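You operate a simulated robot arm through the tools that you are given. There is no shell and no other tool.

You run a simulated robot arm. Do the job below in one go: nothing can be reset, and whatever is moved stays where it is left.

## Task
Stretch the orange hat on the stretcher to the size on its ticket.
Fine: press Steam once, then turn the dial up; wait for the green lamp, turn the dial back to 54, then set the hat on the white dome.

Only the result counts: the job must be done as asked and must still hold three seconds after the hand-in. Knocking over, shifting, dropping, spilling or breaking anything else fails it.

## Robot
A 7-joint arm with a four-finger gripper, fixed in place. Base frame: the origin is on the floor under the middle of its stand, x ahead of it, y to its left, z up; the work surface is at about z = 86. Readings come in cm, degrees, newtons and seconds.
It reaches about 122.3 cm from its shoulder. Its first joint turns from -69.0 to 172.0 degrees. Payload 3.67 kg.
The tool frame sits at the grasp point between the pads (the TCP): z along the fingers, y along the line on which they close. The tips reach 2.8 cm beyond it. The gripper opens to 11.2 cm; its body begins 7.3 cm behind the TCP.
Orientation is told as [roll, pitch, yaw] about the base's x, y, z axes, in that order, counted from this pose: with the fingers straight down and closing along the base's y, the tool's x points along the base's -x, its y along +y and its z along -z.

## Interface
- The arm moves only by the tool drive_tool. Its argument "moves" is a list of rows, each a list of 7 numbers: the shift along the tool's x, y, z in cm, then the turn, a rotation vector about the tool's x, y, z in degrees, then the closure in counts, from 0 (fully open) to 255 (shut). In form: [[dx, dy, dz, rx, ry, rz, fingers], ...]. A call has 1 to 20 rows; each row shifts and turns the commanded pose from where the row before left it, along the tool's axes as they then stand. Each row takes 0.2 s and may step no farther than 5 cm and 8.6 degrees from the row before; otherwise, or with a gripper value out of range, the whole call is refused. Where a pose cannot be reached the arm comes as near as it can. A force on the tool above 40 N (or 10 N above the force at the start of the call, whichever is more), or a blocked arm, ends the call early, and 0.2 s more pass. The fingers move at their own pace (about 10.25 cm/s each) and stop on an object; they squeeze with about 24 N. The grip force told is the motor's: it shows also when the fingers shut on nothing. Time passes only in rows, and 0.2 s behind the last, so rows that do not move let the fingers close. It gives the time, the measured TCP pose, the force on the tool (base axes), the opening and the grip force at its end, in the units of the frame above (readings bear some noise), with the torque about the TCP (base axes, N m) and any sound that the robot's microphone picked up, and new pictures: "views" is both (left out), scene, wrist or none.
- Cameras (640 x 400 px; columns grow to the right, rows downward): "scene" is fixed at [4.96, 50.15, 149.01]; the picture's right is [-0.84, -0.54, 0.00], its down [-0.23, 0.36, -0.91] and it looks along [0.49, -0.76, -0.42] (base axes); focal length 313 px, centre (320, 200). "wrist" rides on the gripper at [6, -1.8, -10.4] in the tool frame; the picture's right is [0.29, 0.96, 0.00], its down [-0.80, 0.24, -0.55] and it looks along [-0.53, 0.16, 0.83] (tool axes); focal length 234 px, centre (320, 200). There is no depth. A picture from a camera that has moved, and an enlarged one, comes with that camera's place and axes in the base frame and with its lens.
- slide_trunk(by): slides the trunk up (or, below 0, down) by that many cm; the arm rides with it, the base frame stays. It gives what a move gives, with no picture.
- zoom(camera, box): a new picture of the part [left, top, right, bottom] of that camera's present view, enlarged. No time passes.
- finish_job(): hands the job in; it is judged then, once.

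Nothing tells you positions but the pictures and the camera data. Unless the task says otherwise, let go and move clear before handing in.

The tools are called after ">>>" as a command line: name --pt "numbers of a row" for each row, then --argument value for the rest, lists and objects as JSON in quotes. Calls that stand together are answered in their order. drive_tool: Moves the arm, as the interface text tells. Its arguments: {"type":"object","properties":{"moves":{"type":"array"},"views":{"type":"string","enum":["both","scene","wrist","none"]}},"required":["moves"]} The other tools are called the same way: slide_trunk (by) moves the trunk up or down; zoom (camera, box) takes an enlarged picture of a part of a camera's view; finish_job () hands the job in.

At the start:

```text
clock: 0.0
ee_pos: [59.08, -65.5, 123.31]
ee_rot: [0.0, 0.1, 0.0]
contact_force: [0.6, -0.2, -0.4]
wrist_torque: [0.02, 0.01, -0.01]
gripper_width: 11.18
grip_force: 0.0
trunk travel left (down, up): [-62.5, 21.5]
```

scene: 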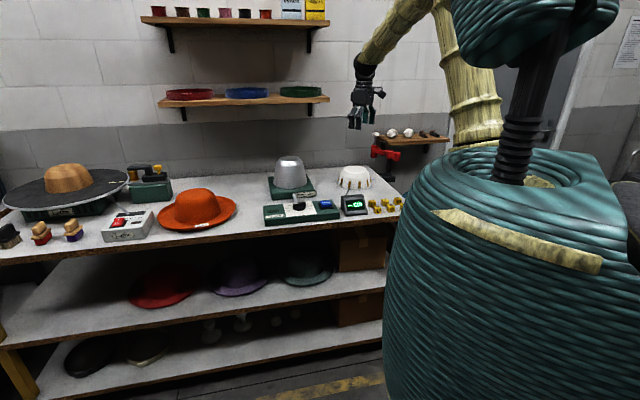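
wrist: 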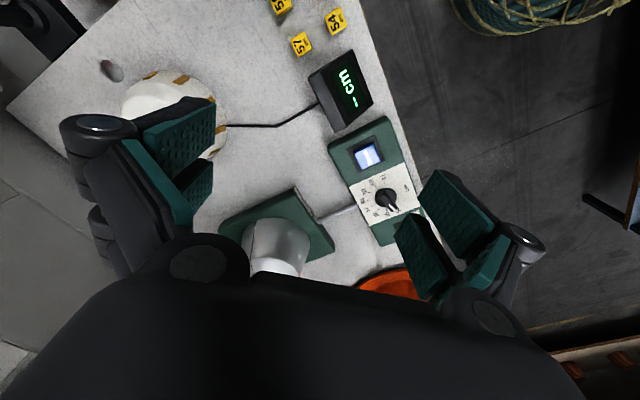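

I see a bench with an orange hat, a metal stretcher dome with a control box (dial, Steam button), a display, a white dome and yellow number tickets. I'll zoom in on these before moving.

>>> zoom --camera "scene" --box '[240, 140, 420, 240]'

>>> zoom --camera "scene" --box '[90, 150, 270, 260]'

>>> zoom --camera "wrist" --box '[300, 40, 460, 260]'

>>> zoom --camera "wrist" --box '[100, 0, 380, 180]'

>>> zoom --camera "scene" --box '[0, 140, 180, 260]'

```text
3.56 times, centred on (330, 190) of scene
camera zoom: at [4.96, 50.15, 149.01], right [-0.84, -0.54, 0.0], down [-0.23, 0.36, -0.91], along [0.49, -0.76, -0.42], focal length 1114 px, centre (284, 236)
```

zoom: 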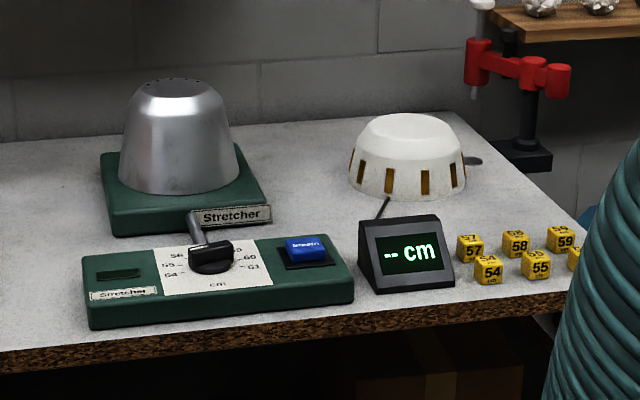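

```text
3.56 times, centred on (180, 205) of scene
camera zoom: at [4.96, 50.15, 149.01], right [-0.84, -0.54, 0.0], down [-0.23, 0.36, -0.91], along [0.49, -0.76, -0.42], focal length 1114 px, centre (818, 182)
```

zoom: 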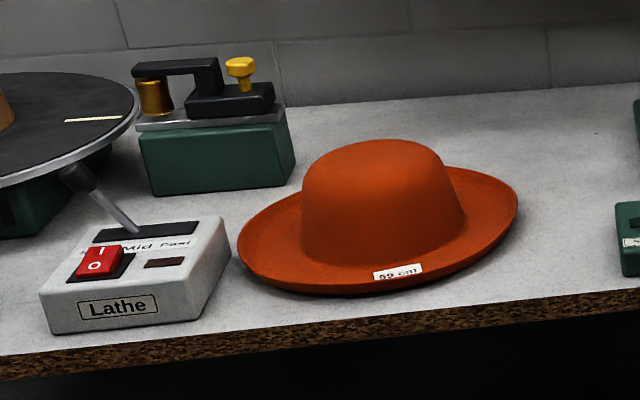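

```text
1.82 times, centred on (380, 150) of wrist
camera zoom: at [52.93, -67.37, 133.71], right [-0.29, 0.96, 0.0], down [0.8, 0.24, 0.55], along [0.53, 0.16, -0.83], focal length 426 px, centre (211, 291)
```

zoom: 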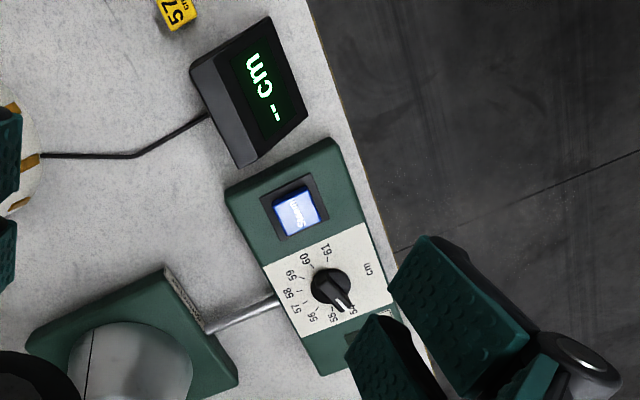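

```text
2.22 times, centred on (240, 90) of wrist
camera zoom: at [52.93, -67.37, 133.71], right [-0.29, 0.96, 0.0], down [0.8, 0.24, 0.55], along [0.53, 0.16, -0.83], focal length 520 px, centre (498, 444)
```

zoom: 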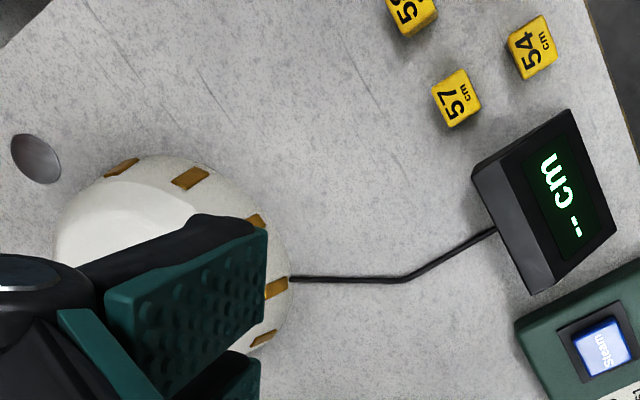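

```text
3.33 times, centred on (90, 200) of scene
camera zoom: at [4.96, 50.15, 149.01], right [-0.84, -0.54, 0.0], down [-0.23, 0.36, -0.91], along [0.49, -0.76, -0.42], focal length 1044 px, centre (1087, 200)
```

zoom: 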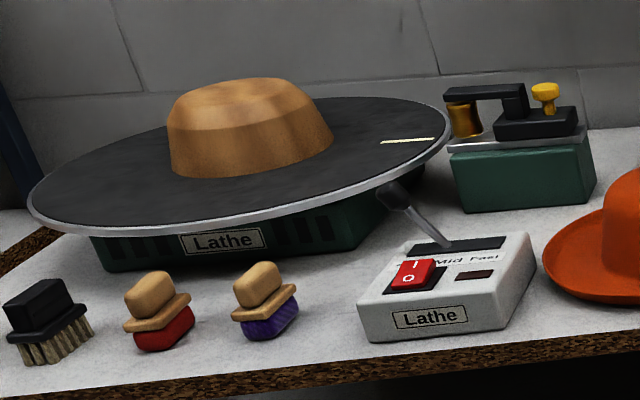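

The hat's ticket looks like "59 cm"; I'll enlarge it, the dial and the lamp further to be certain.

>>> zoom --camera "scene" --box '[185, 215, 217, 235]'

>>> zoom --camera "scene" --box '[260, 190, 345, 235]'

>>> zoom --camera "wrist" --box '[340, 160, 430, 240]'

>>> zoom --camera "scene" --box '[340, 50, 400, 140]'

```text
16.00 times, centred on (201, 225) of scene
camera zoom: at [4.96, 50.15, 149.01], right [-0.84, -0.54, 0.0], down [-0.23, 0.36, -0.91], along [0.49, -0.76, -0.42], focal length 5012 px, centre (2224, -200)
```

zoom: 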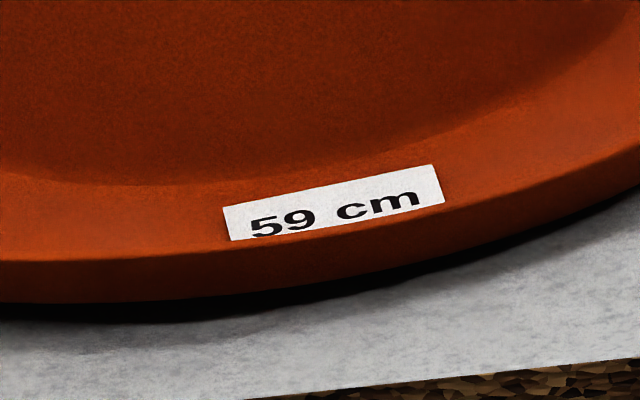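

```text
7.53 times, centred on (302, 212) of scene
camera zoom: at [4.96, 50.15, 149.01], right [-0.84, -0.54, 0.0], down [-0.23, 0.36, -0.91], along [0.49, -0.76, -0.42], focal length 2359 px, centre (452, 106)
```

zoom: 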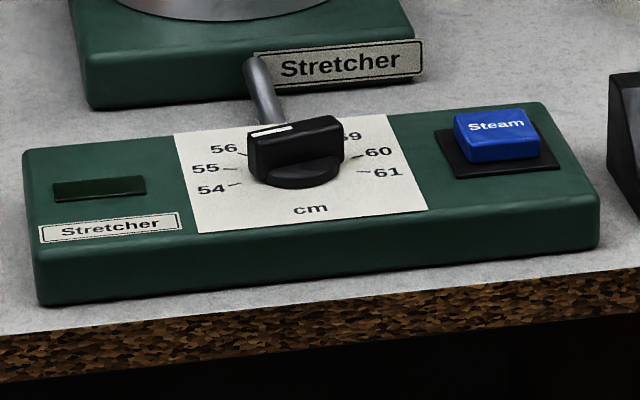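

```text
5.00 times, centred on (385, 200) of wrist
camera zoom: at [52.93, -67.37, 133.71], right [-0.29, 0.96, 0.0], down [0.8, 0.24, 0.55], along [0.53, 0.16, -0.83], focal length 1171 px, centre (-5, 200)
```

zoom: 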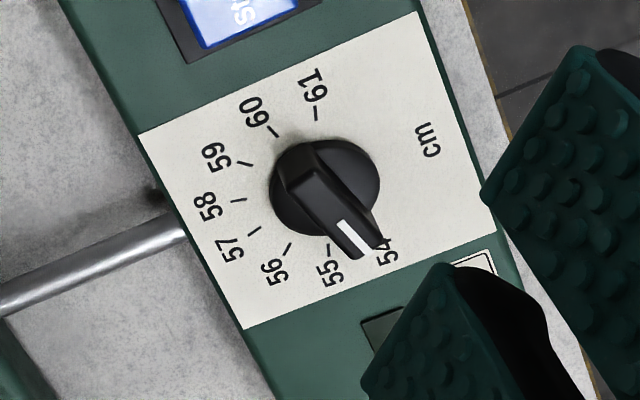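

```text
4.44 times, centred on (370, 95) of scene
camera zoom: at [4.96, 50.15, 149.01], right [-0.84, -0.54, 0.0], down [-0.23, 0.36, -0.91], along [0.49, -0.76, -0.42], focal length 1392 px, centre (98, 667)
```

zoom: 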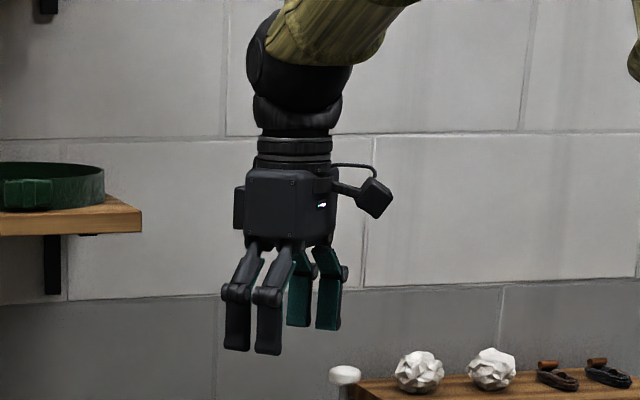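

The ticket reads 59 cm and the dial stands at 54. The hat looks about 32 cm wide near (115, -21), the stretcher dome near (97, -66), the white dome near (74, -91) and the knob near (76, -45). Next I'll turn the hand to square up with the bench and look over the stretcher.

>>> drive_tool --pt "0 0 0 0 0 -8.48 0" --pt "0 0 0 0 0 -8.48 0" --pt "0 0 0 0 0 -8.48 0" --pt "0 0 0 0 0 -8.48 0" --pt "0 0 0 0 0 -8.48 0" --pt "-4.5 2.5 0 0 0 0 0" --pt "-4.5 2.5 0 0 0 0 0" --pt "-4.5 2.5 0 0 0 0 0" --pt "-4.5 2.5 0 0 0 0 0"

```text
refused: row 6 steps farther than a row can; nothing moved
```

My shift rows were slightly over 5 cm, so I'll shorten them and repeat.

>>> drive_tool --pt "0 0 0 0 0 -8.48 0" --pt "0 0 0 0 0 -8.48 0" --pt "0 0 0 0 0 -8.48 0" --pt "0 0 0 0 0 -8.48 0" --pt "0 0 0 0 0 -8.48 0" --pt "-4.2 2.4 0 0 0 0 0" --pt "-4.2 2.4 0 0 0 0 0" --pt "-4.2 2.4 0 0 0 0 0" --pt "-4.2 2.4 0 0 0 0 0"

```text
clock: 2.0
ee_pos: [64.93, -46.92, 123.45]
ee_rot: [-0.1, 0.1, 42.3]
contact_force: [-0.2, 0.7, 0.7]
wrist_torque: [-0.03, 0.02, 0.0]
gripper_width: 11.19
grip_force: 0.0
trunk travel left (down, up): [-62.5, 21.5]
camera wrist: at [61.65, -52.33, 133.88], right [-0.86, 0.51, 0.0], down [0.43, 0.72, 0.55], along [0.28, 0.47, -0.83], focal length 234 px, centre (320, 200)
```

scene: 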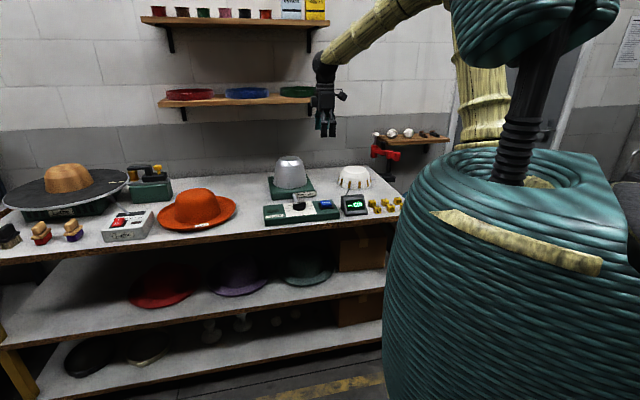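
wrist: 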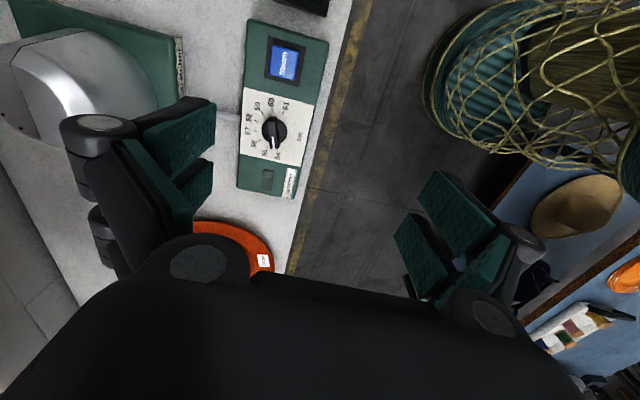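

The hand is now square to the bench. I'll zoom in on the control panel and the hat for measurements.

>>> zoom --camera "wrist" --box '[225, 10, 345, 210]'

>>> zoom --camera "wrist" --box '[0, 0, 320, 200]'

>>> zoom --camera "scene" --box '[150, 180, 250, 240]'

```text
2.00 times, centred on (285, 110) of wrist
camera zoom: at [61.65, -52.33, 133.88], right [-0.86, 0.51, 0.0], down [0.43, 0.72, 0.55], along [0.28, 0.47, -0.83], focal length 468 px, centre (390, 380)
```

zoom: 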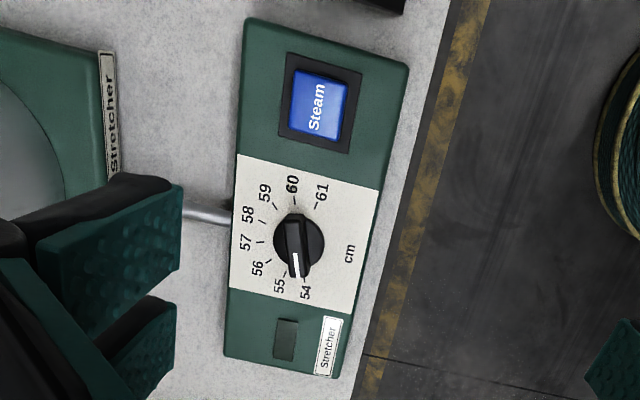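

```text
2.00 times, centred on (160, 100) of wrist
camera zoom: at [61.65, -52.33, 133.88], right [-0.86, 0.51, 0.0], down [0.43, 0.72, 0.55], along [0.28, 0.47, -0.83], focal length 468 px, centre (640, 400)
```

zoom: 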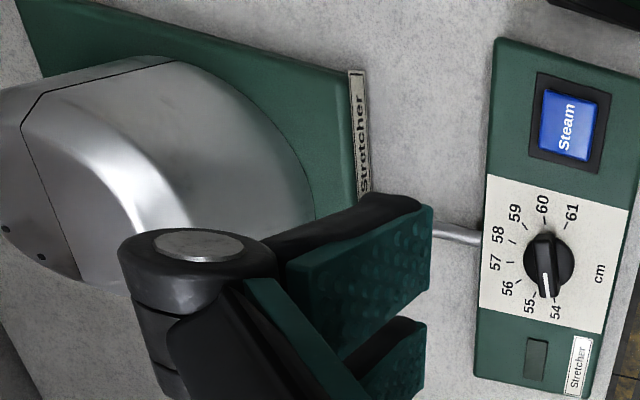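

```text
6.40 times, centred on (200, 210) of scene
camera zoom: at [4.96, 50.15, 149.01], right [-0.84, -0.54, 0.0], down [-0.23, 0.36, -0.91], along [0.49, -0.76, -0.42], focal length 2005 px, centre (1088, 136)
```

zoom: 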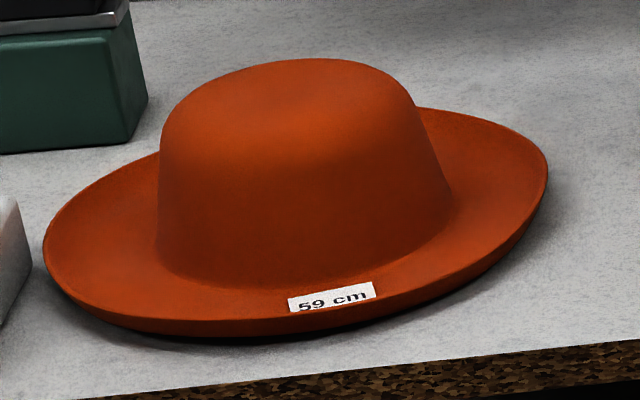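

The panel ticks come out at 30° per cm, 54 to 61 clockwise, and the hat brim is upturned with its front edge a few cm in from the bench edge. Next I'll go in front of the hat and pitch the hand toward horizontal to look under the brim.

>>> drive_tool --pt "-4.4 1.5 0 0 0 0 0" --pt "-4.4 1.5 0 0 0 0 0" --pt "-4.4 1.5 0 0 0 0 0" --pt "-4.4 1.5 0 0 0 0 0" --pt "-4.4 1.5 0 0 0 0 0" --pt "-4.4 1.5 0 0 0 0 0" --pt "-4.4 1.5 0 0 0 0 0" --pt "-4.4 1.5 0 0 0 0 0" --pt "-4.4 1.5 0 0 0 0 0" --pt "-4.4 1.5 0 0 0 0 0" --pt "-4.4 1.5 0 0 0 0 0" --pt "-4.4 1.5 0 0 0 0 0" --views "both"

```text
clock: 4.6
ee_pos: [92.1, 2.02, 123.22]
ee_rot: [0.1, 0.0, 42.3]
contact_force: [0.9, 0.5, -0.1]
wrist_torque: [-0.04, 0.03, -0.03]
gripper_width: 11.17
grip_force: 0.1
trunk travel left (down, up): [-62.5, 21.5]
camera wrist: at [88.74, -3.43, 133.55], right [-0.86, 0.51, 0.0], down [0.43, 0.72, 0.55], along [0.28, 0.47, -0.83], focal length 234 px, centre (320, 200)
```

scene: 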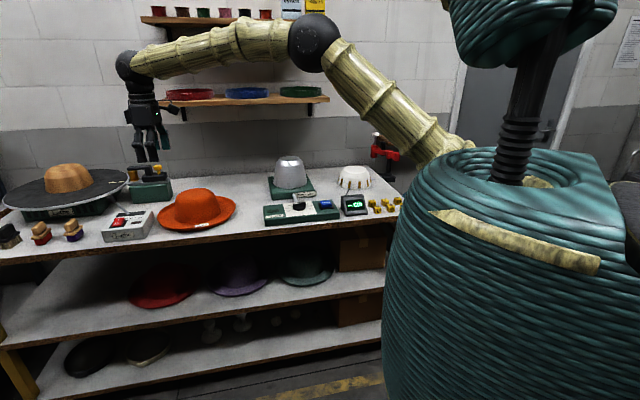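
wrist: 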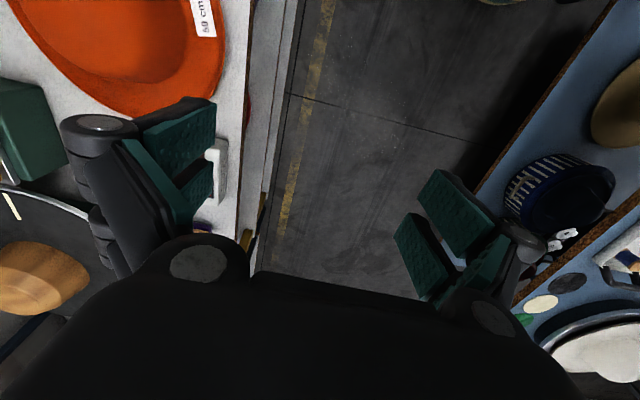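

The hand is now about 12 cm in front of the bench edge, in line with the hat. Now I'll pitch it up toward the hat.

>>> drive_tool --pt "0 0 0 8.5 0 0 0" --pt "0 0 0 8.5 0 0 0" --pt "0 0 0 8.5 0 0 0" --pt "0 0 0 8.5 0 0 0" --pt "0 0 0 8.5 0 0 0" --pt "0 0 0 8.5 0 0 0" --pt "0 0 0 8.5 0 0 0" --pt "0 0 0 8.5 0 0 0" --views "both"

```text
clock: 6.6
ee_pos: [93.6, -4.44, 118.02]
ee_rot: [-61.8, 0.7, 38.3]
contact_force: [-0.7, -0.2, -0.2]
wrist_torque: [0.02, -0.02, -0.03]
gripper_width: 11.23
grip_force: 0.1
trunk travel left (down, up): [-62.5, 21.5]
stopped in row 8: the arm was blocked; the commanded pose is now the measured one
camera wrist: at [83.73, -1.63, 124.53], right [-0.51, 0.17, -0.84], down [0.25, 0.97, 0.04], along [0.82, -0.19, -0.54], focal length 234 px, centre (320, 200)
```

scene: 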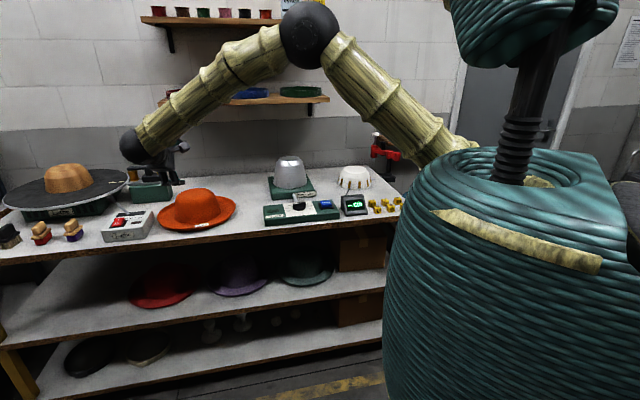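
wrist: 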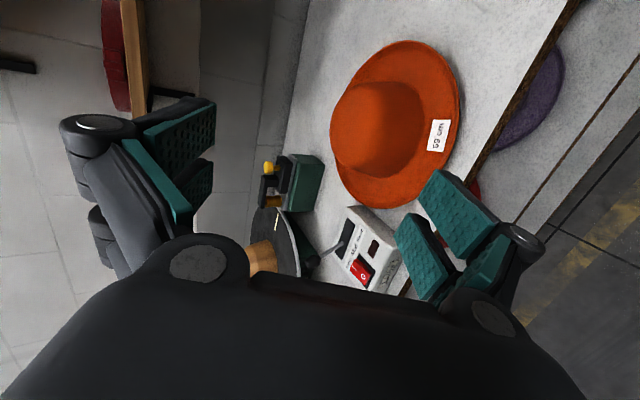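

The arm met a joint limit turning square to the bench out there, so I'll approach the hat along the line from the robot's base instead (bearing about -11°). I'll yaw the hand round to that line and look again.

>>> drive_tool --pt "0 0 -1 0 -6.5 -3.47 0" --pt "0 0 -1 0 -6.5 -3.47 0" --pt "0 0 -1 0 -6.5 -3.47 0" --pt "0 0 -1 0 -6.5 -3.47 0" --pt "0 0 -1 0 -6.5 -3.47 0" --views "both"

```text
clock: 7.6
ee_pos: [91.85, -7.72, 108.25]
ee_rot: [-51.4, -0.1, 61.8]
contact_force: [0.2, 0.2, -0.2]
wrist_torque: [0.01, -0.02, 0.0]
gripper_width: 11.24
grip_force: 0.0
trunk travel left (down, up): [-62.5, 21.5]
stopped in row 4: the arm was blocked; the commanded pose is now the measured one
camera wrist: at [82.73, -9.83, 116.08], right [-0.66, 0.03, -0.75], down [-0.14, 0.98, 0.16], along [0.74, 0.21, -0.64], focal length 234 px, centre (320, 200)
```

scene: 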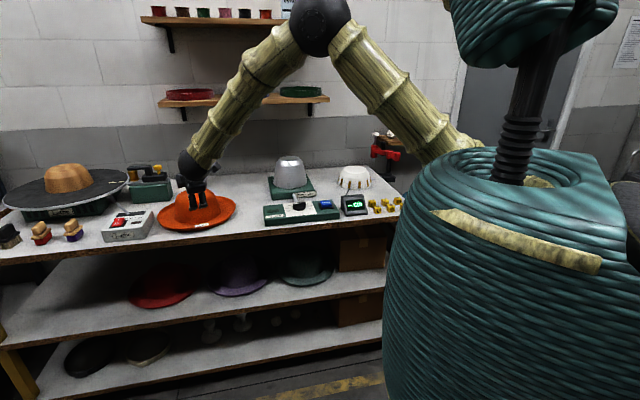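
wrist: 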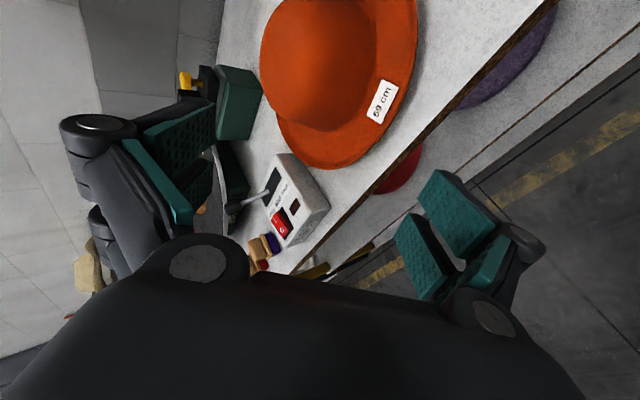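

The arm keeps catching a joint limit because the hand is turned sideways out of the arm's own plane. I'll lift, return to fingers-down, line the hand up with the radial plane through the hat, and then pitch up purely in that plane.

>>> drive_tool --pt "0 -3.9 -3.1 0 0 0 0" --pt "0 -3.9 -3.1 0 0 0 0" --pt "0 -3.9 -3.1 0 0 0 0" --pt "0 -2.3 -1.9 -4 0 0 0" --pt "0 0 0 -8.5 0 0 0" --pt "0 0 0 -8.5 0 0 0" --pt "0 0 0 -8.5 0 0 0" --pt "0 0 0 -8.5 0 0 0" --pt "0 0 0 -8.5 0 0 0" --pt "0 0 0 -4.9 0 0 0" --pt "0 0 0 0 0 -8.5 0" --pt "0 0 0 0 0 -8.5 0" --views "both"

```text
clock: 10.2
ee_pos: [91.63, -7.46, 126.19]
ee_rot: [0.0, 0.1, 79.1]
contact_force: [-0.2, 0.0, 0.1]
wrist_torque: [0.01, 0.01, 0.0]
gripper_width: 11.21
grip_force: 0.2
trunk travel left (down, up): [-62.5, 21.5]
camera wrist: at [92.19, -13.8, 136.57], right [-0.99, -0.1, 0.0], down [-0.09, 0.83, 0.55], along [-0.06, 0.55, -0.83], focal length 234 px, centre (320, 200)
```

scene: 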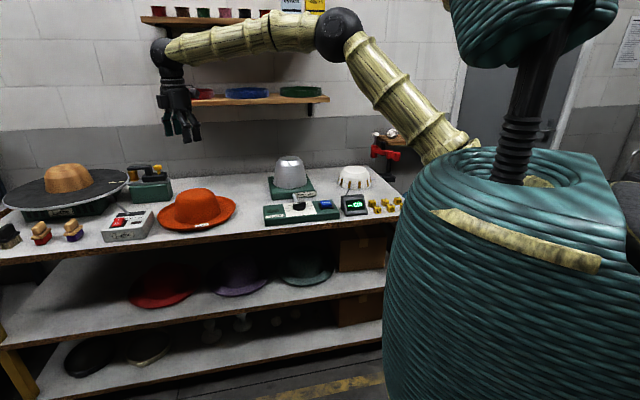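
wrist: 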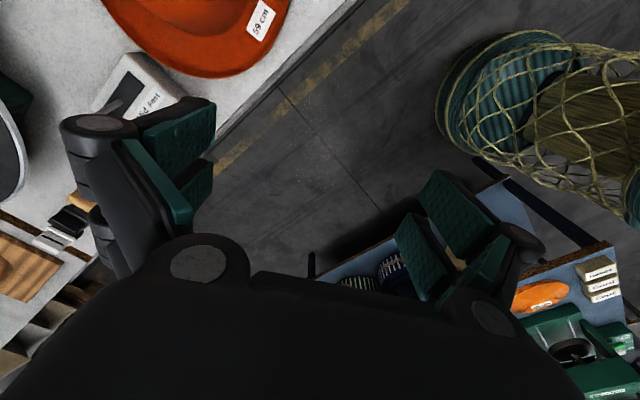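

Fingers are down and the hand now lies in the radial plane of the hat. Pitching up in that plane.

>>> drive_tool --pt "0 0 0 8.5 0 0 0" --pt "0 0 0 8.5 0 0 0" --pt "0 0 0 8.5 0 0 0" --pt "0 0 0 8.5 0 0 0" --pt "0 0 0 8.5 0 0 0" --pt "0 0 0 8.5 0 0 0" --pt "0 0 0 8.5 0 0 0" --pt "0 0 0 8.5 0 0 0" --views "both"

```text
clock: 12.2
ee_pos: [92.03, -12.78, 129.03]
ee_rot: [-57.3, -6.3, 76.1]
contact_force: [-0.2, -1.6, 0.0]
wrist_torque: [0.06, 0.01, 0.04]
gripper_width: 11.2
grip_force: 0.2
out of reach, approached as far as the arm can: row 8
trunk travel left (down, up): [-62.5, 21.5]
stopped in row 8: the arm was blocked; the commanded pose is now the measured one
camera wrist: at [82.75, -17.54, 135.44], right [-0.55, -0.07, -0.83], down [-0.39, 0.9, 0.19], along [0.74, 0.43, -0.52], focal length 234 px, centre (320, 200)
```

scene: 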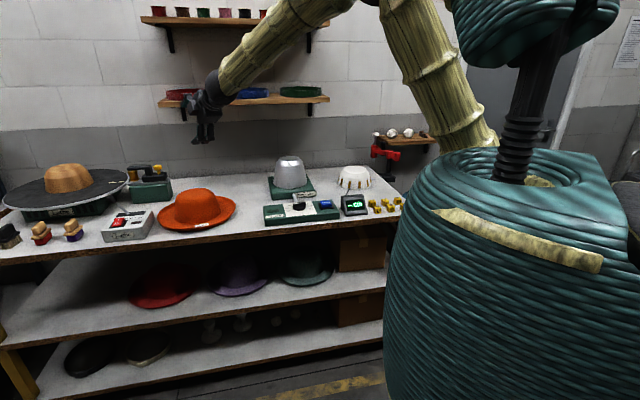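
wrist: 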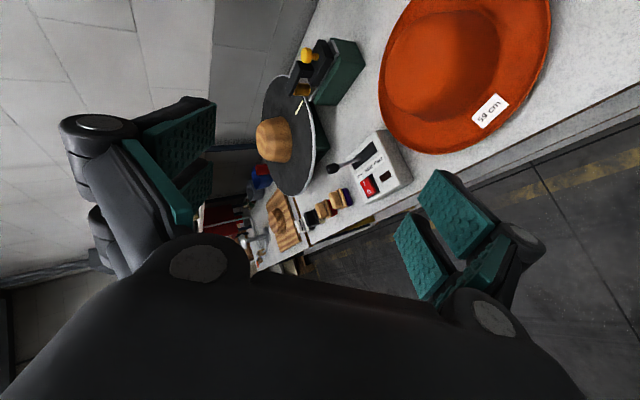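

The wrist won't bend above the line of the forearm, so the forearm must be flatter: I'll raise and retract the hand, then lower the trunk so the arm comes at the hat more level.

>>> drive_tool --pt "0 0 -3 0 0 -7.5 0" --pt "0.68 -2.39 -3.7 0 0 0 0" --pt "0.68 -2.39 -3.7 0 0 0 0" --pt "0.68 -2.39 -3.7 0 0 0 0" --pt "0.68 -2.39 -3.7 0 0 0 0" --pt "0.68 -2.39 -3.7 0 0 0 0" --pt "0.68 -2.39 -3.7 0 0 0 0" --pt "0.68 -2.39 -3.7 0 0 0 0" --pt "0 0 0 4 0 0 0" --pt "0 0 0 4 0 0 0" --pt "0 0 0 4 0 0 0" --views "both"

```text
clock: 14.6
ee_pos: [76.1, -14.09, 158.54]
ee_rot: [-69.5, 0.3, 80.4]
contact_force: [0.1, 0.0, -0.8]
wrist_torque: [-0.01, 0.0, 0.0]
gripper_width: 11.22
grip_force: 0.0
trunk travel left (down, up): [-62.5, 21.5]
camera wrist: at [66.07, -18.61, 163.8], right [-0.38, -0.23, -0.9], down [-0.46, 0.89, -0.04], along [0.8, 0.4, -0.44], focal length 234 px, centre (320, 200)
```

scene: 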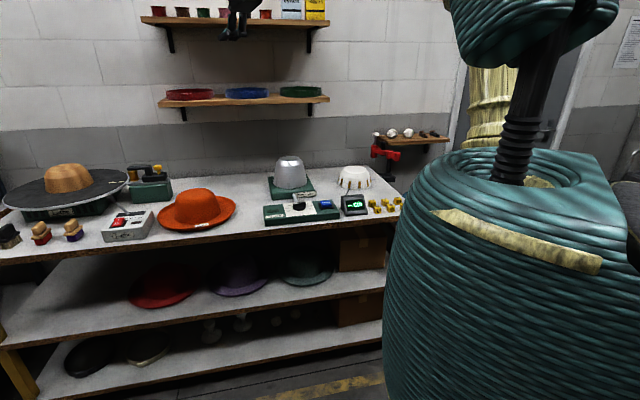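
wrist: 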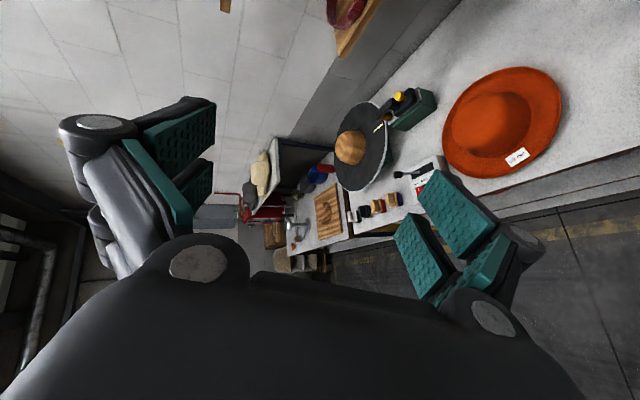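

The hand is at pitch -20° well clear in front of the bench edge. Now I'll lower the trunk in steps.

>>> slide_trunk --by -30

>>> slide_trunk --by -28

>>> drive_tool --pt "0 0 0 0 0 0 0" --views "both"

```text
clock: 17.6
ee_pos: [76.09, -14.26, 128.36]
ee_rot: [-69.5, 0.3, 80.3]
contact_force: [-0.1, 0.2, -0.6]
wrist_torque: [0.03, -0.01, 0.0]
gripper_width: 11.16
grip_force: 0.0
trunk travel left (down, up): [-32.5, 51.5]
```

```text
clock: 20.4
ee_pos: [75.97, -14.28, 100.35]
ee_rot: [-69.5, 0.4, 80.3]
contact_force: [-0.6, -0.4, -0.1]
wrist_torque: [0.03, -0.01, 0.02]
gripper_width: 11.2
grip_force: 0.0
trunk travel left (down, up): [-4.5, 79.5]
```

```text
clock: 20.8
ee_pos: [75.94, -14.25, 100.34]
ee_rot: [-69.4, 0.3, 80.4]
contact_force: [0.0, 0.6, 0.0]
wrist_torque: [0.02, 0.0, -0.02]
gripper_width: 11.19
grip_force: 0.1
trunk travel left (down, up): [-4.5, 79.5]
camera wrist: at [66.04, -18.68, 105.8], right [-0.38, -0.23, -0.9], down [-0.46, 0.89, -0.03], along [0.8, 0.4, -0.44], focal length 234 px, centre (320, 200)
```

scene: 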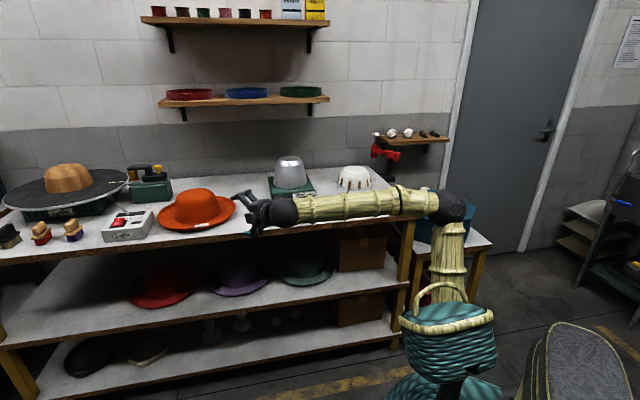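
wrist: 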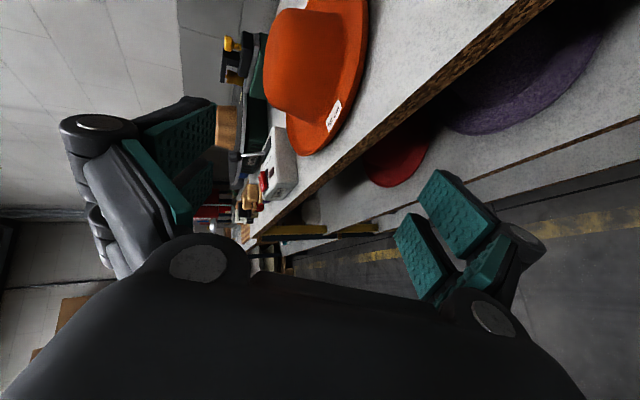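

Now I have a low, near-level view of the hat's side. I'll zoom in to judge the brim gap.

>>> zoom --camera "wrist" --box '[240, 0, 440, 180]'

>>> zoom --camera "scene" --box '[150, 160, 330, 260]'

```text
2.22 times, centred on (340, 90) of wrist
camera zoom: at [66.04, -18.68, 105.8], right [-0.38, -0.23, -0.9], down [-0.46, 0.89, -0.03], along [0.8, 0.4, -0.44], focal length 520 px, centre (276, 444)
```

zoom: 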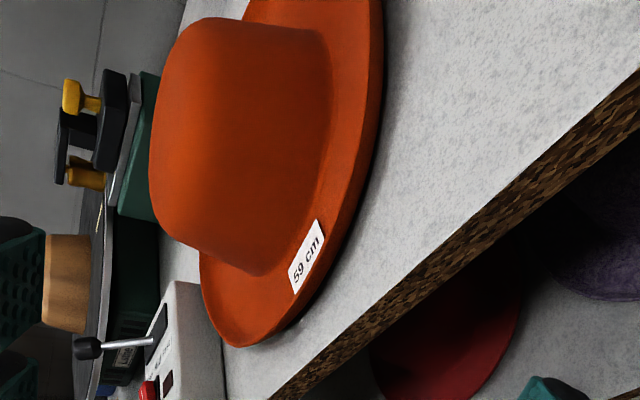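

```text
3.56 times, centred on (240, 210) of scene
camera zoom: at [4.96, 50.15, 149.01], right [-0.84, -0.54, 0.0], down [-0.23, 0.36, -0.91], along [0.49, -0.76, -0.42], focal length 1114 px, centre (604, 164)
```

zoom: 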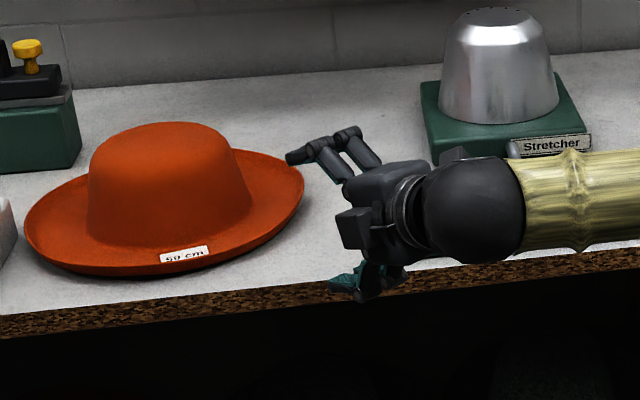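

The rim seems to stand about 3 cm above the bench (z ≈ 89), centre near (113.6, -22.2), radius about 16 cm. I'll check how thick the fingertips are.

>>> zoom --camera "wrist" --box '[370, 150, 560, 350]'

>>> zoom --camera "scene" --box '[225, 180, 305, 250]'

>>> zoom --camera "wrist" --box '[50, 80, 250, 290]'

```text
2.00 times, centred on (465, 250) of wrist
camera zoom: at [66.04, -18.68, 105.8], right [-0.38, -0.23, -0.9], down [-0.46, 0.89, -0.03], along [0.8, 0.4, -0.44], focal length 468 px, centre (30, 100)
```

zoom: 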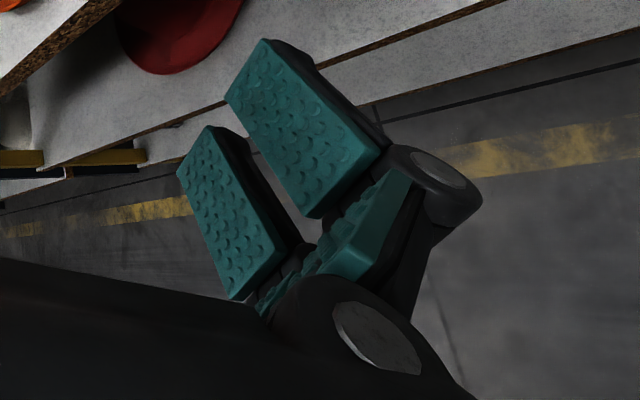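

```text
5.71 times, centred on (265, 215) of scene
camera zoom: at [4.96, 50.15, 149.01], right [-0.84, -0.54, 0.0], down [-0.23, 0.36, -0.91], along [0.49, -0.76, -0.42], focal length 1790 px, centre (634, 114)
```

zoom: 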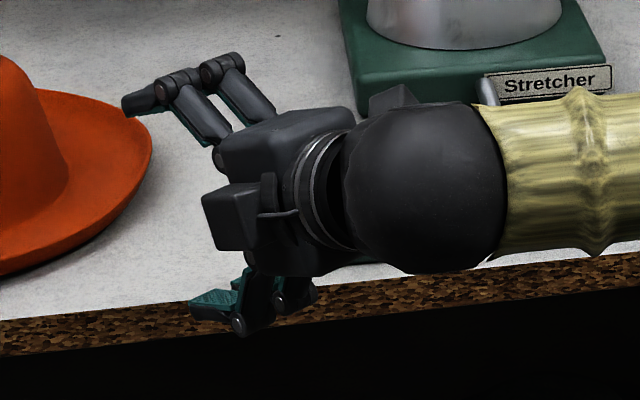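

```text
1.90 times, centred on (150, 185) of wrist
camera zoom: at [66.04, -18.68, 105.8], right [-0.38, -0.23, -0.9], down [-0.46, 0.89, -0.03], along [0.8, 0.4, -0.44], focal length 446 px, centre (644, 229)
```

zoom: 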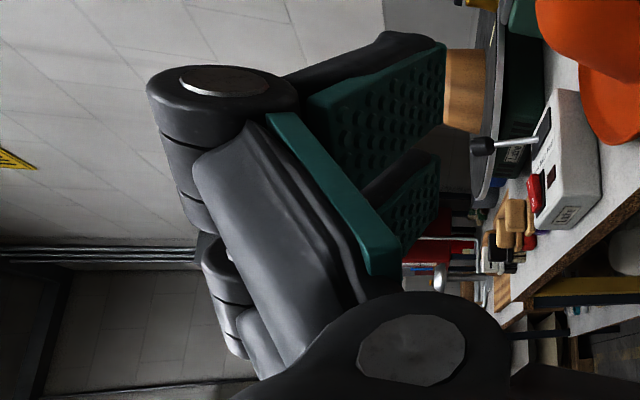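

The fingers have chunky knuckles, so I'll come in with the fingers partly closed, about 3.5 cm open. I'll stop short of the brim and check alignment.

>>> drive_tool --pt "0 0 0 1.5 0.65 0.23 120" --pt "0 0 0 1.1 0.65 0.23 175" --pt "0.15 0.84 4.15 0 0 0 175" --pt "0.15 0.84 4.15 0 0 0 175" --pt "0.15 0.84 4.15 0 0 0 175" --pt "0.15 0.84 4.15 0 0 0 175" --views "both"

>>> zoom --camera "scene" --box '[150, 160, 330, 260]'

>>> zoom --camera "wrist" --box '[200, 40, 460, 260]'

```text
clock: 22.2
ee_pos: [90.54, -17.91, 92.31]
ee_rot: [-72.1, 0.2, 78.8]
contact_force: [0.6, -0.1, 0.8]
wrist_torque: [0.03, 0.05, 0.05]
gripper_width: 3.5
grip_force: 0.0
trunk travel left (down, up): [-4.5, 79.5]
camera wrist: at [80.15, -21.92, 97.26], right [-0.34, -0.23, -0.91], down [-0.44, 0.9, -0.06], along [0.83, 0.38, -0.41], focal length 234 px, centre (320, 200)
```

scene: 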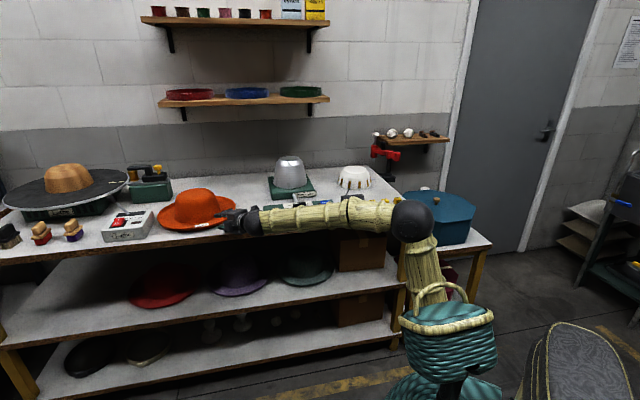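
wrist: 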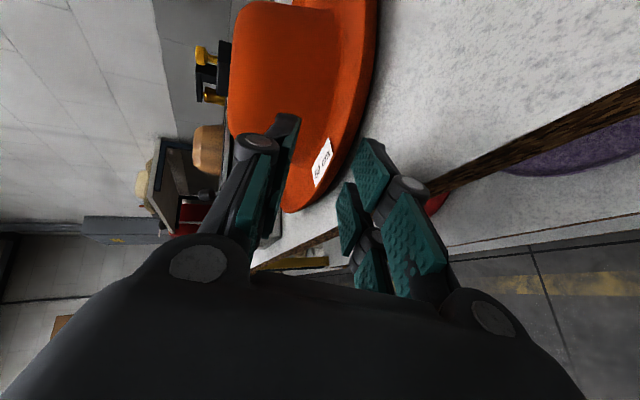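

```text
3.56 times, centred on (240, 210) of scene
camera zoom: at [4.96, 50.15, 149.01], right [-0.84, -0.54, 0.0], down [-0.23, 0.36, -0.91], along [0.49, -0.76, -0.42], focal length 1114 px, centre (604, 164)
```

zoom: 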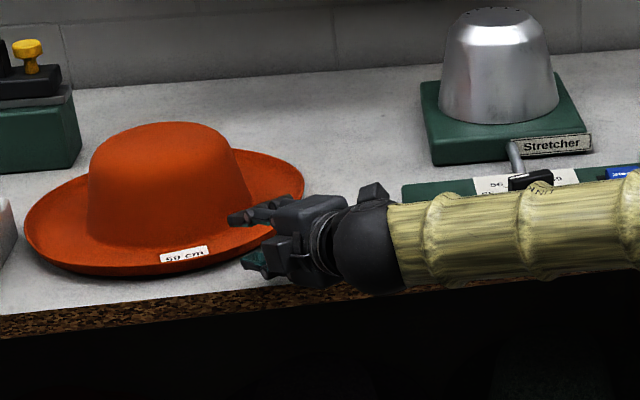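

```text
1.82 times, centred on (330, 150) of wrist
camera zoom: at [80.15, -21.92, 97.26], right [-0.34, -0.23, -0.91], down [-0.44, 0.9, -0.06], along [0.83, 0.38, -0.41], focal length 426 px, centre (302, 291)
```

zoom: 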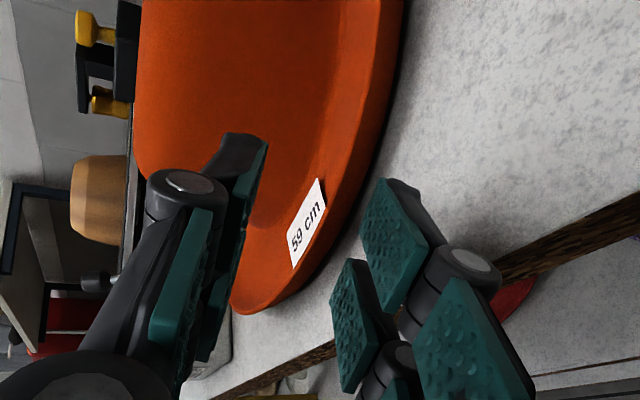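

From here the brim shows itself to be saddle-shaped: low (under 1 cm gap) at the front by the ticket, and raised at its left and right sides. I'll back off and inspect its right-hand raised side, where a fingertip can get beneath.

>>> zoom --camera "scene" --box '[195, 190, 245, 235]'

>>> drive_tool --pt "0 -1.5 -4.5 0 0 0 175" --pt "0 -1.5 -4.5 0 0 0 175" --pt "4 -1.5 -1 0 0 0 175" --pt "4.5 0 0 0 0 0 175" --pt "4.5 0 0 0 0 0 175" --pt "4.5 0 0 0 0 0 175" --views "both"

```text
8.89 times, centred on (220, 212) of scene
camera zoom: at [4.96, 50.15, 149.01], right [-0.84, -0.54, 0.0], down [-0.23, 0.36, -0.91], along [0.49, -0.76, -0.42], focal length 2785 px, centre (1209, 89)
```

zoom: 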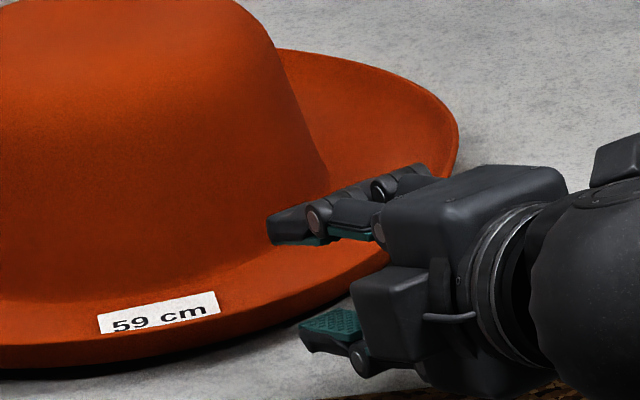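

```text
clock: 23.6
ee_pos: [78.9, -33.58, 99.18]
ee_rot: [-72.0, 0.2, 78.9]
contact_force: [0.4, -0.5, -0.7]
wrist_torque: [0.0, -0.01, 0.06]
gripper_width: 3.52
grip_force: 0.1
trunk travel left (down, up): [-4.5, 79.5]
camera wrist: at [68.48, -37.75, 104.29], right [-0.34, -0.23, -0.91], down [-0.44, 0.9, -0.06], along [0.83, 0.38, -0.41], focal length 234 px, centre (320, 200)
```

scene: 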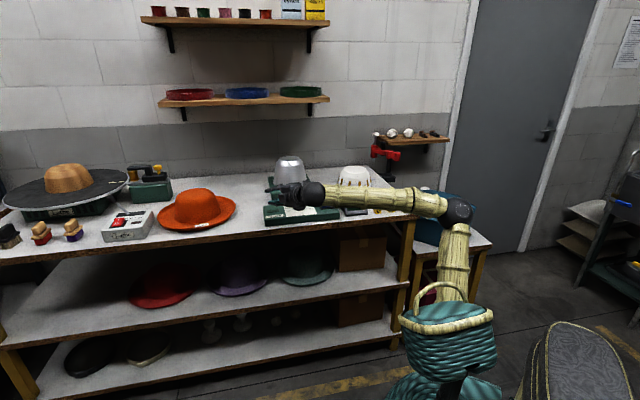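
wrist: 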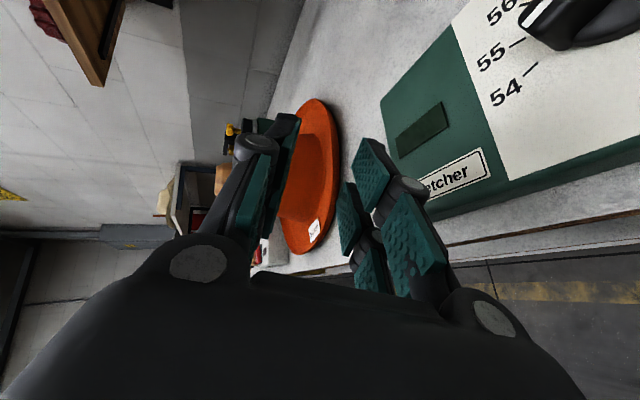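

Now I'm looking at the hat's right side past the control box. Zooming on the brim profile.

>>> zoom --camera "wrist" --box '[250, 80, 370, 270]'

```text
2.11 times, centred on (310, 175) of wrist
camera zoom: at [68.48, -37.75, 104.29], right [-0.34, -0.23, -0.91], down [-0.44, 0.9, -0.06], along [0.83, 0.38, -0.41], focal length 493 px, centre (341, 253)
```

zoom: 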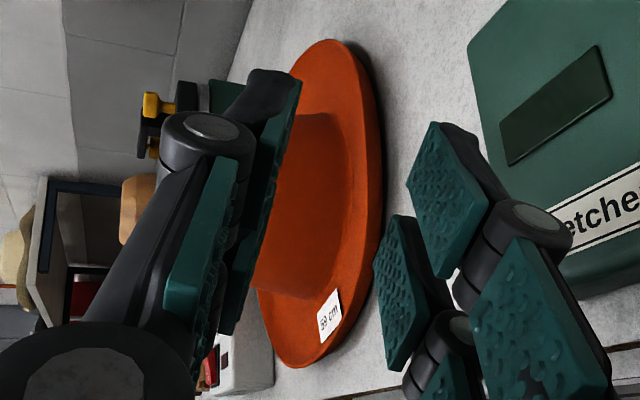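

The brim on the hat's left-front side (edge about z 88.7) is reachable, and approaching it nearly square to the bench edge keeps the hand's body off the bench. I'll move left to a standoff there and turn the hand to azimuth about -45°.

>>> drive_tool --pt "-4.5 0 -1 0 0 0 175" --pt "-4.5 0 0 0 0 0 175" --pt "-4.5 0 0 0 0 0 175" --pt "-4.5 0 0 0 0 0 175" --pt "-4.5 0 0 0 0 0 175" --pt "-4.5 0 0 0 0 0 175" --pt "-4.5 0 0 0 0 0 175" --pt "-4.5 0 0 0 0 0 175" --pt "0 0 0 0 8.0 2.6 175" --pt "0 0 0 0 8.0 2.6 175" --pt "0 0 0 0 8.0 2.6 175" --pt "0 0 0 0 8.0 2.6 175" --views "both"

```text
clock: 26.4
ee_pos: [84.75, -4.56, 103.63]
ee_rot: [-68.6, -5.0, 43.6]
contact_force: [1.3, 0.5, 0.0]
wrist_torque: [-0.01, 0.03, -0.03]
gripper_width: 3.49
grip_force: 0.0
trunk travel left (down, up): [-4.5, 79.5]
stopped in row 12: the arm was blocked; the commanded pose is now the measured one
camera wrist: at [73.86, -2.55, 108.53], right [-0.39, 0.11, -0.91], down [0.16, 0.99, 0.05], along [0.91, -0.13, -0.4], focal length 234 px, centre (320, 200)
```

scene: 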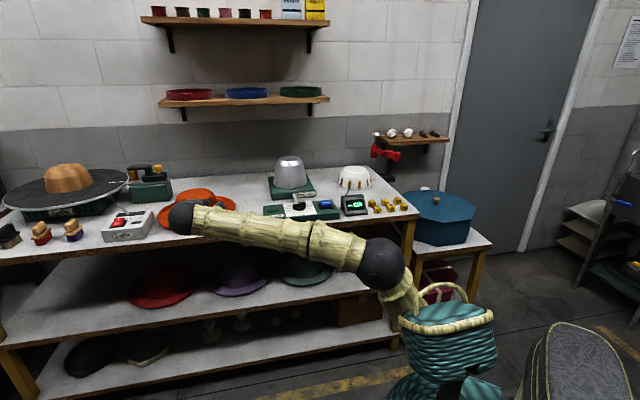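
wrist: 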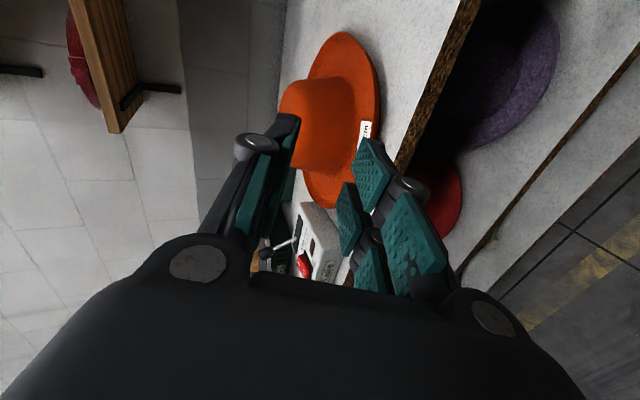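

The orientation reached (azimuth -44°, pitch -21°, right side 5° down) happens to match the slope of the brim there well. I'll keep it and only translate toward the pre-grasp point.

>>> drive_tool --pt "-2.42 1.75 2.77 0 0 0 175" --pt "-2.42 1.75 2.77 0 0 0 175" --pt "-2.42 1.75 2.77 0 0 0 175" --pt "-2.42 1.75 2.77 0 0 0 175" --views "both"

>>> zoom --camera "wrist" --box '[220, 0, 460, 260]'

>>> zoom --camera "scene" --box '[140, 175, 250, 245]'

```text
clock: 27.4
ee_pos: [96.52, -13.77, 98.98]
ee_rot: [-64.4, -10.7, 39.1]
contact_force: [-0.8, -0.4, 1.9]
wrist_torque: [0.11, 0.08, 0.07]
gripper_width: 3.54
grip_force: 0.0
trunk travel left (down, up): [-4.5, 79.5]
stopped in row 4: the arm was blocked; the commanded pose is now the measured one
camera wrist: at [85.54, -11.58, 103.88], right [-0.36, 0.24, -0.9], down [0.22, 0.96, 0.17], along [0.91, -0.14, -0.4], focal length 234 px, centre (320, 200)
```

scene: 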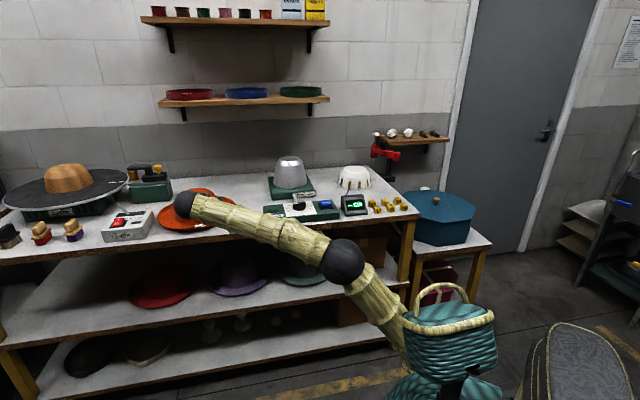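
wrist: 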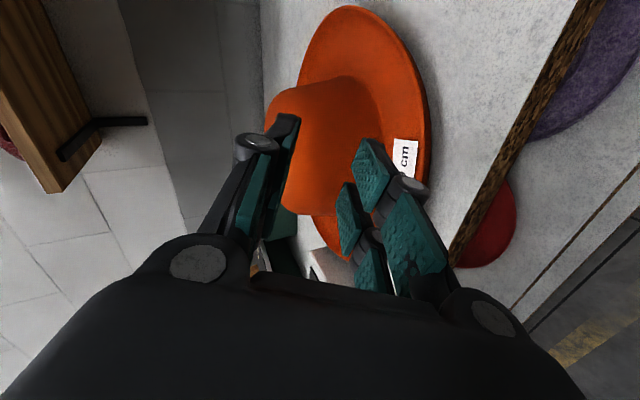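

```text
1.54 times, centred on (340, 130) of wrist
camera zoom: at [85.54, -11.58, 103.88], right [-0.36, 0.24, -0.9], down [0.22, 0.96, 0.17], along [0.91, -0.14, -0.4], focal length 360 px, centre (289, 308)
```

zoom: 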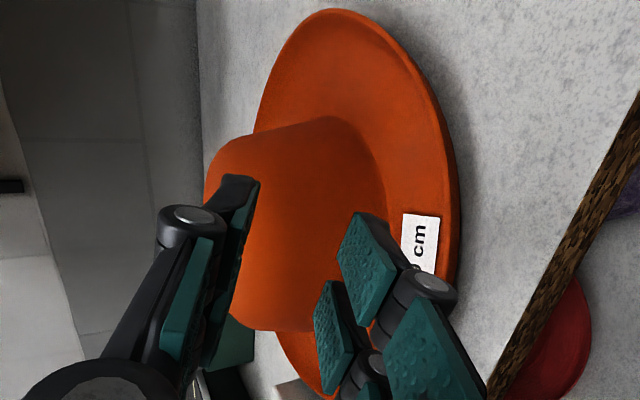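

```text
5.71 times, centred on (195, 210) of scene
camera zoom: at [4.96, 50.15, 149.01], right [-0.84, -0.54, 0.0], down [-0.23, 0.36, -0.91], along [0.49, -0.76, -0.42], focal length 1790 px, centre (1034, 143)
```

zoom: 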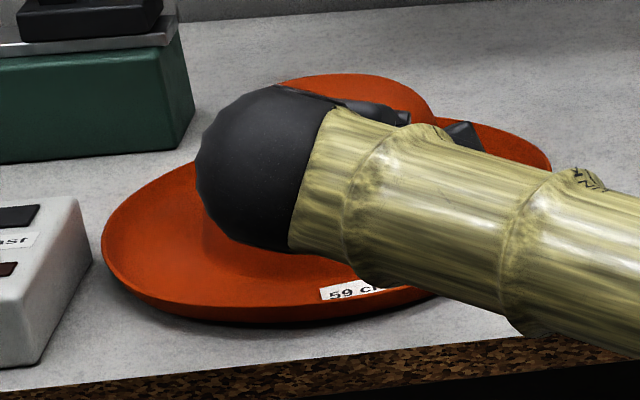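

The arm can't hold that sideways bend, so I'm backing off the hat before anything touches. My revised plan is to work in the radial plane, where the wrist behaves, and shift the hat itself if needed to expose its brim.

>>> drive_tool --pt "1.35 -1.17 -2.86 0 0 0 175" --pt "1.35 -1.17 -2.86 0 0 0 175" --pt "1.35 -1.17 -2.86 0 0 0 175" --pt "0 0 0 -1.39 -6.65 -3.18 175" --pt "0 0 0 -1.39 -6.65 -3.18 175" --pt "0 0 0 -1.39 -6.65 -3.18 175" --pt "0 0 0 -1.39 -6.65 -3.18 175" --views "both"

```text
clock: 29.0
ee_pos: [88.6, -11.85, 104.78]
ee_rot: [-64.4, -10.7, 69.4]
contact_force: [1.1, 1.2, 0.2]
wrist_torque: [-0.02, 0.02, -0.04]
gripper_width: 3.52
grip_force: 0.2
trunk travel left (down, up): [-4.5, 79.5]
camera wrist: at [78.05, -15.46, 109.72], right [-0.43, 0.03, -0.9], down [-0.29, 0.94, 0.17], along [0.85, 0.33, -0.4], focal length 234 px, centre (320, 200)
```

scene: 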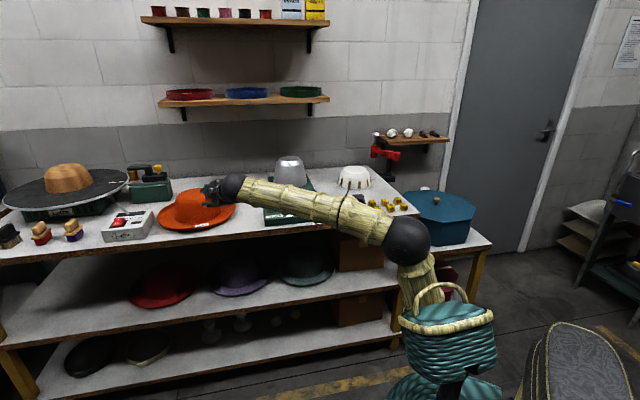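
wrist: 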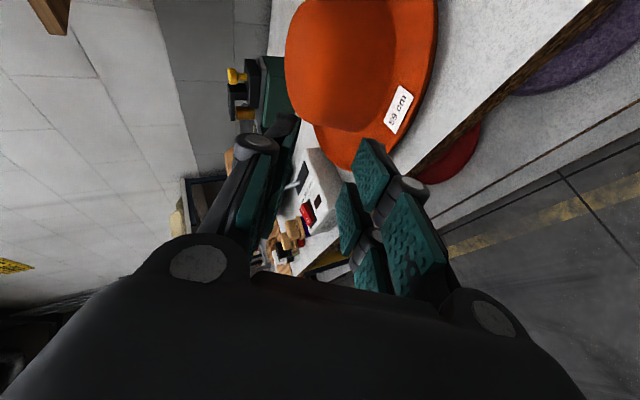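

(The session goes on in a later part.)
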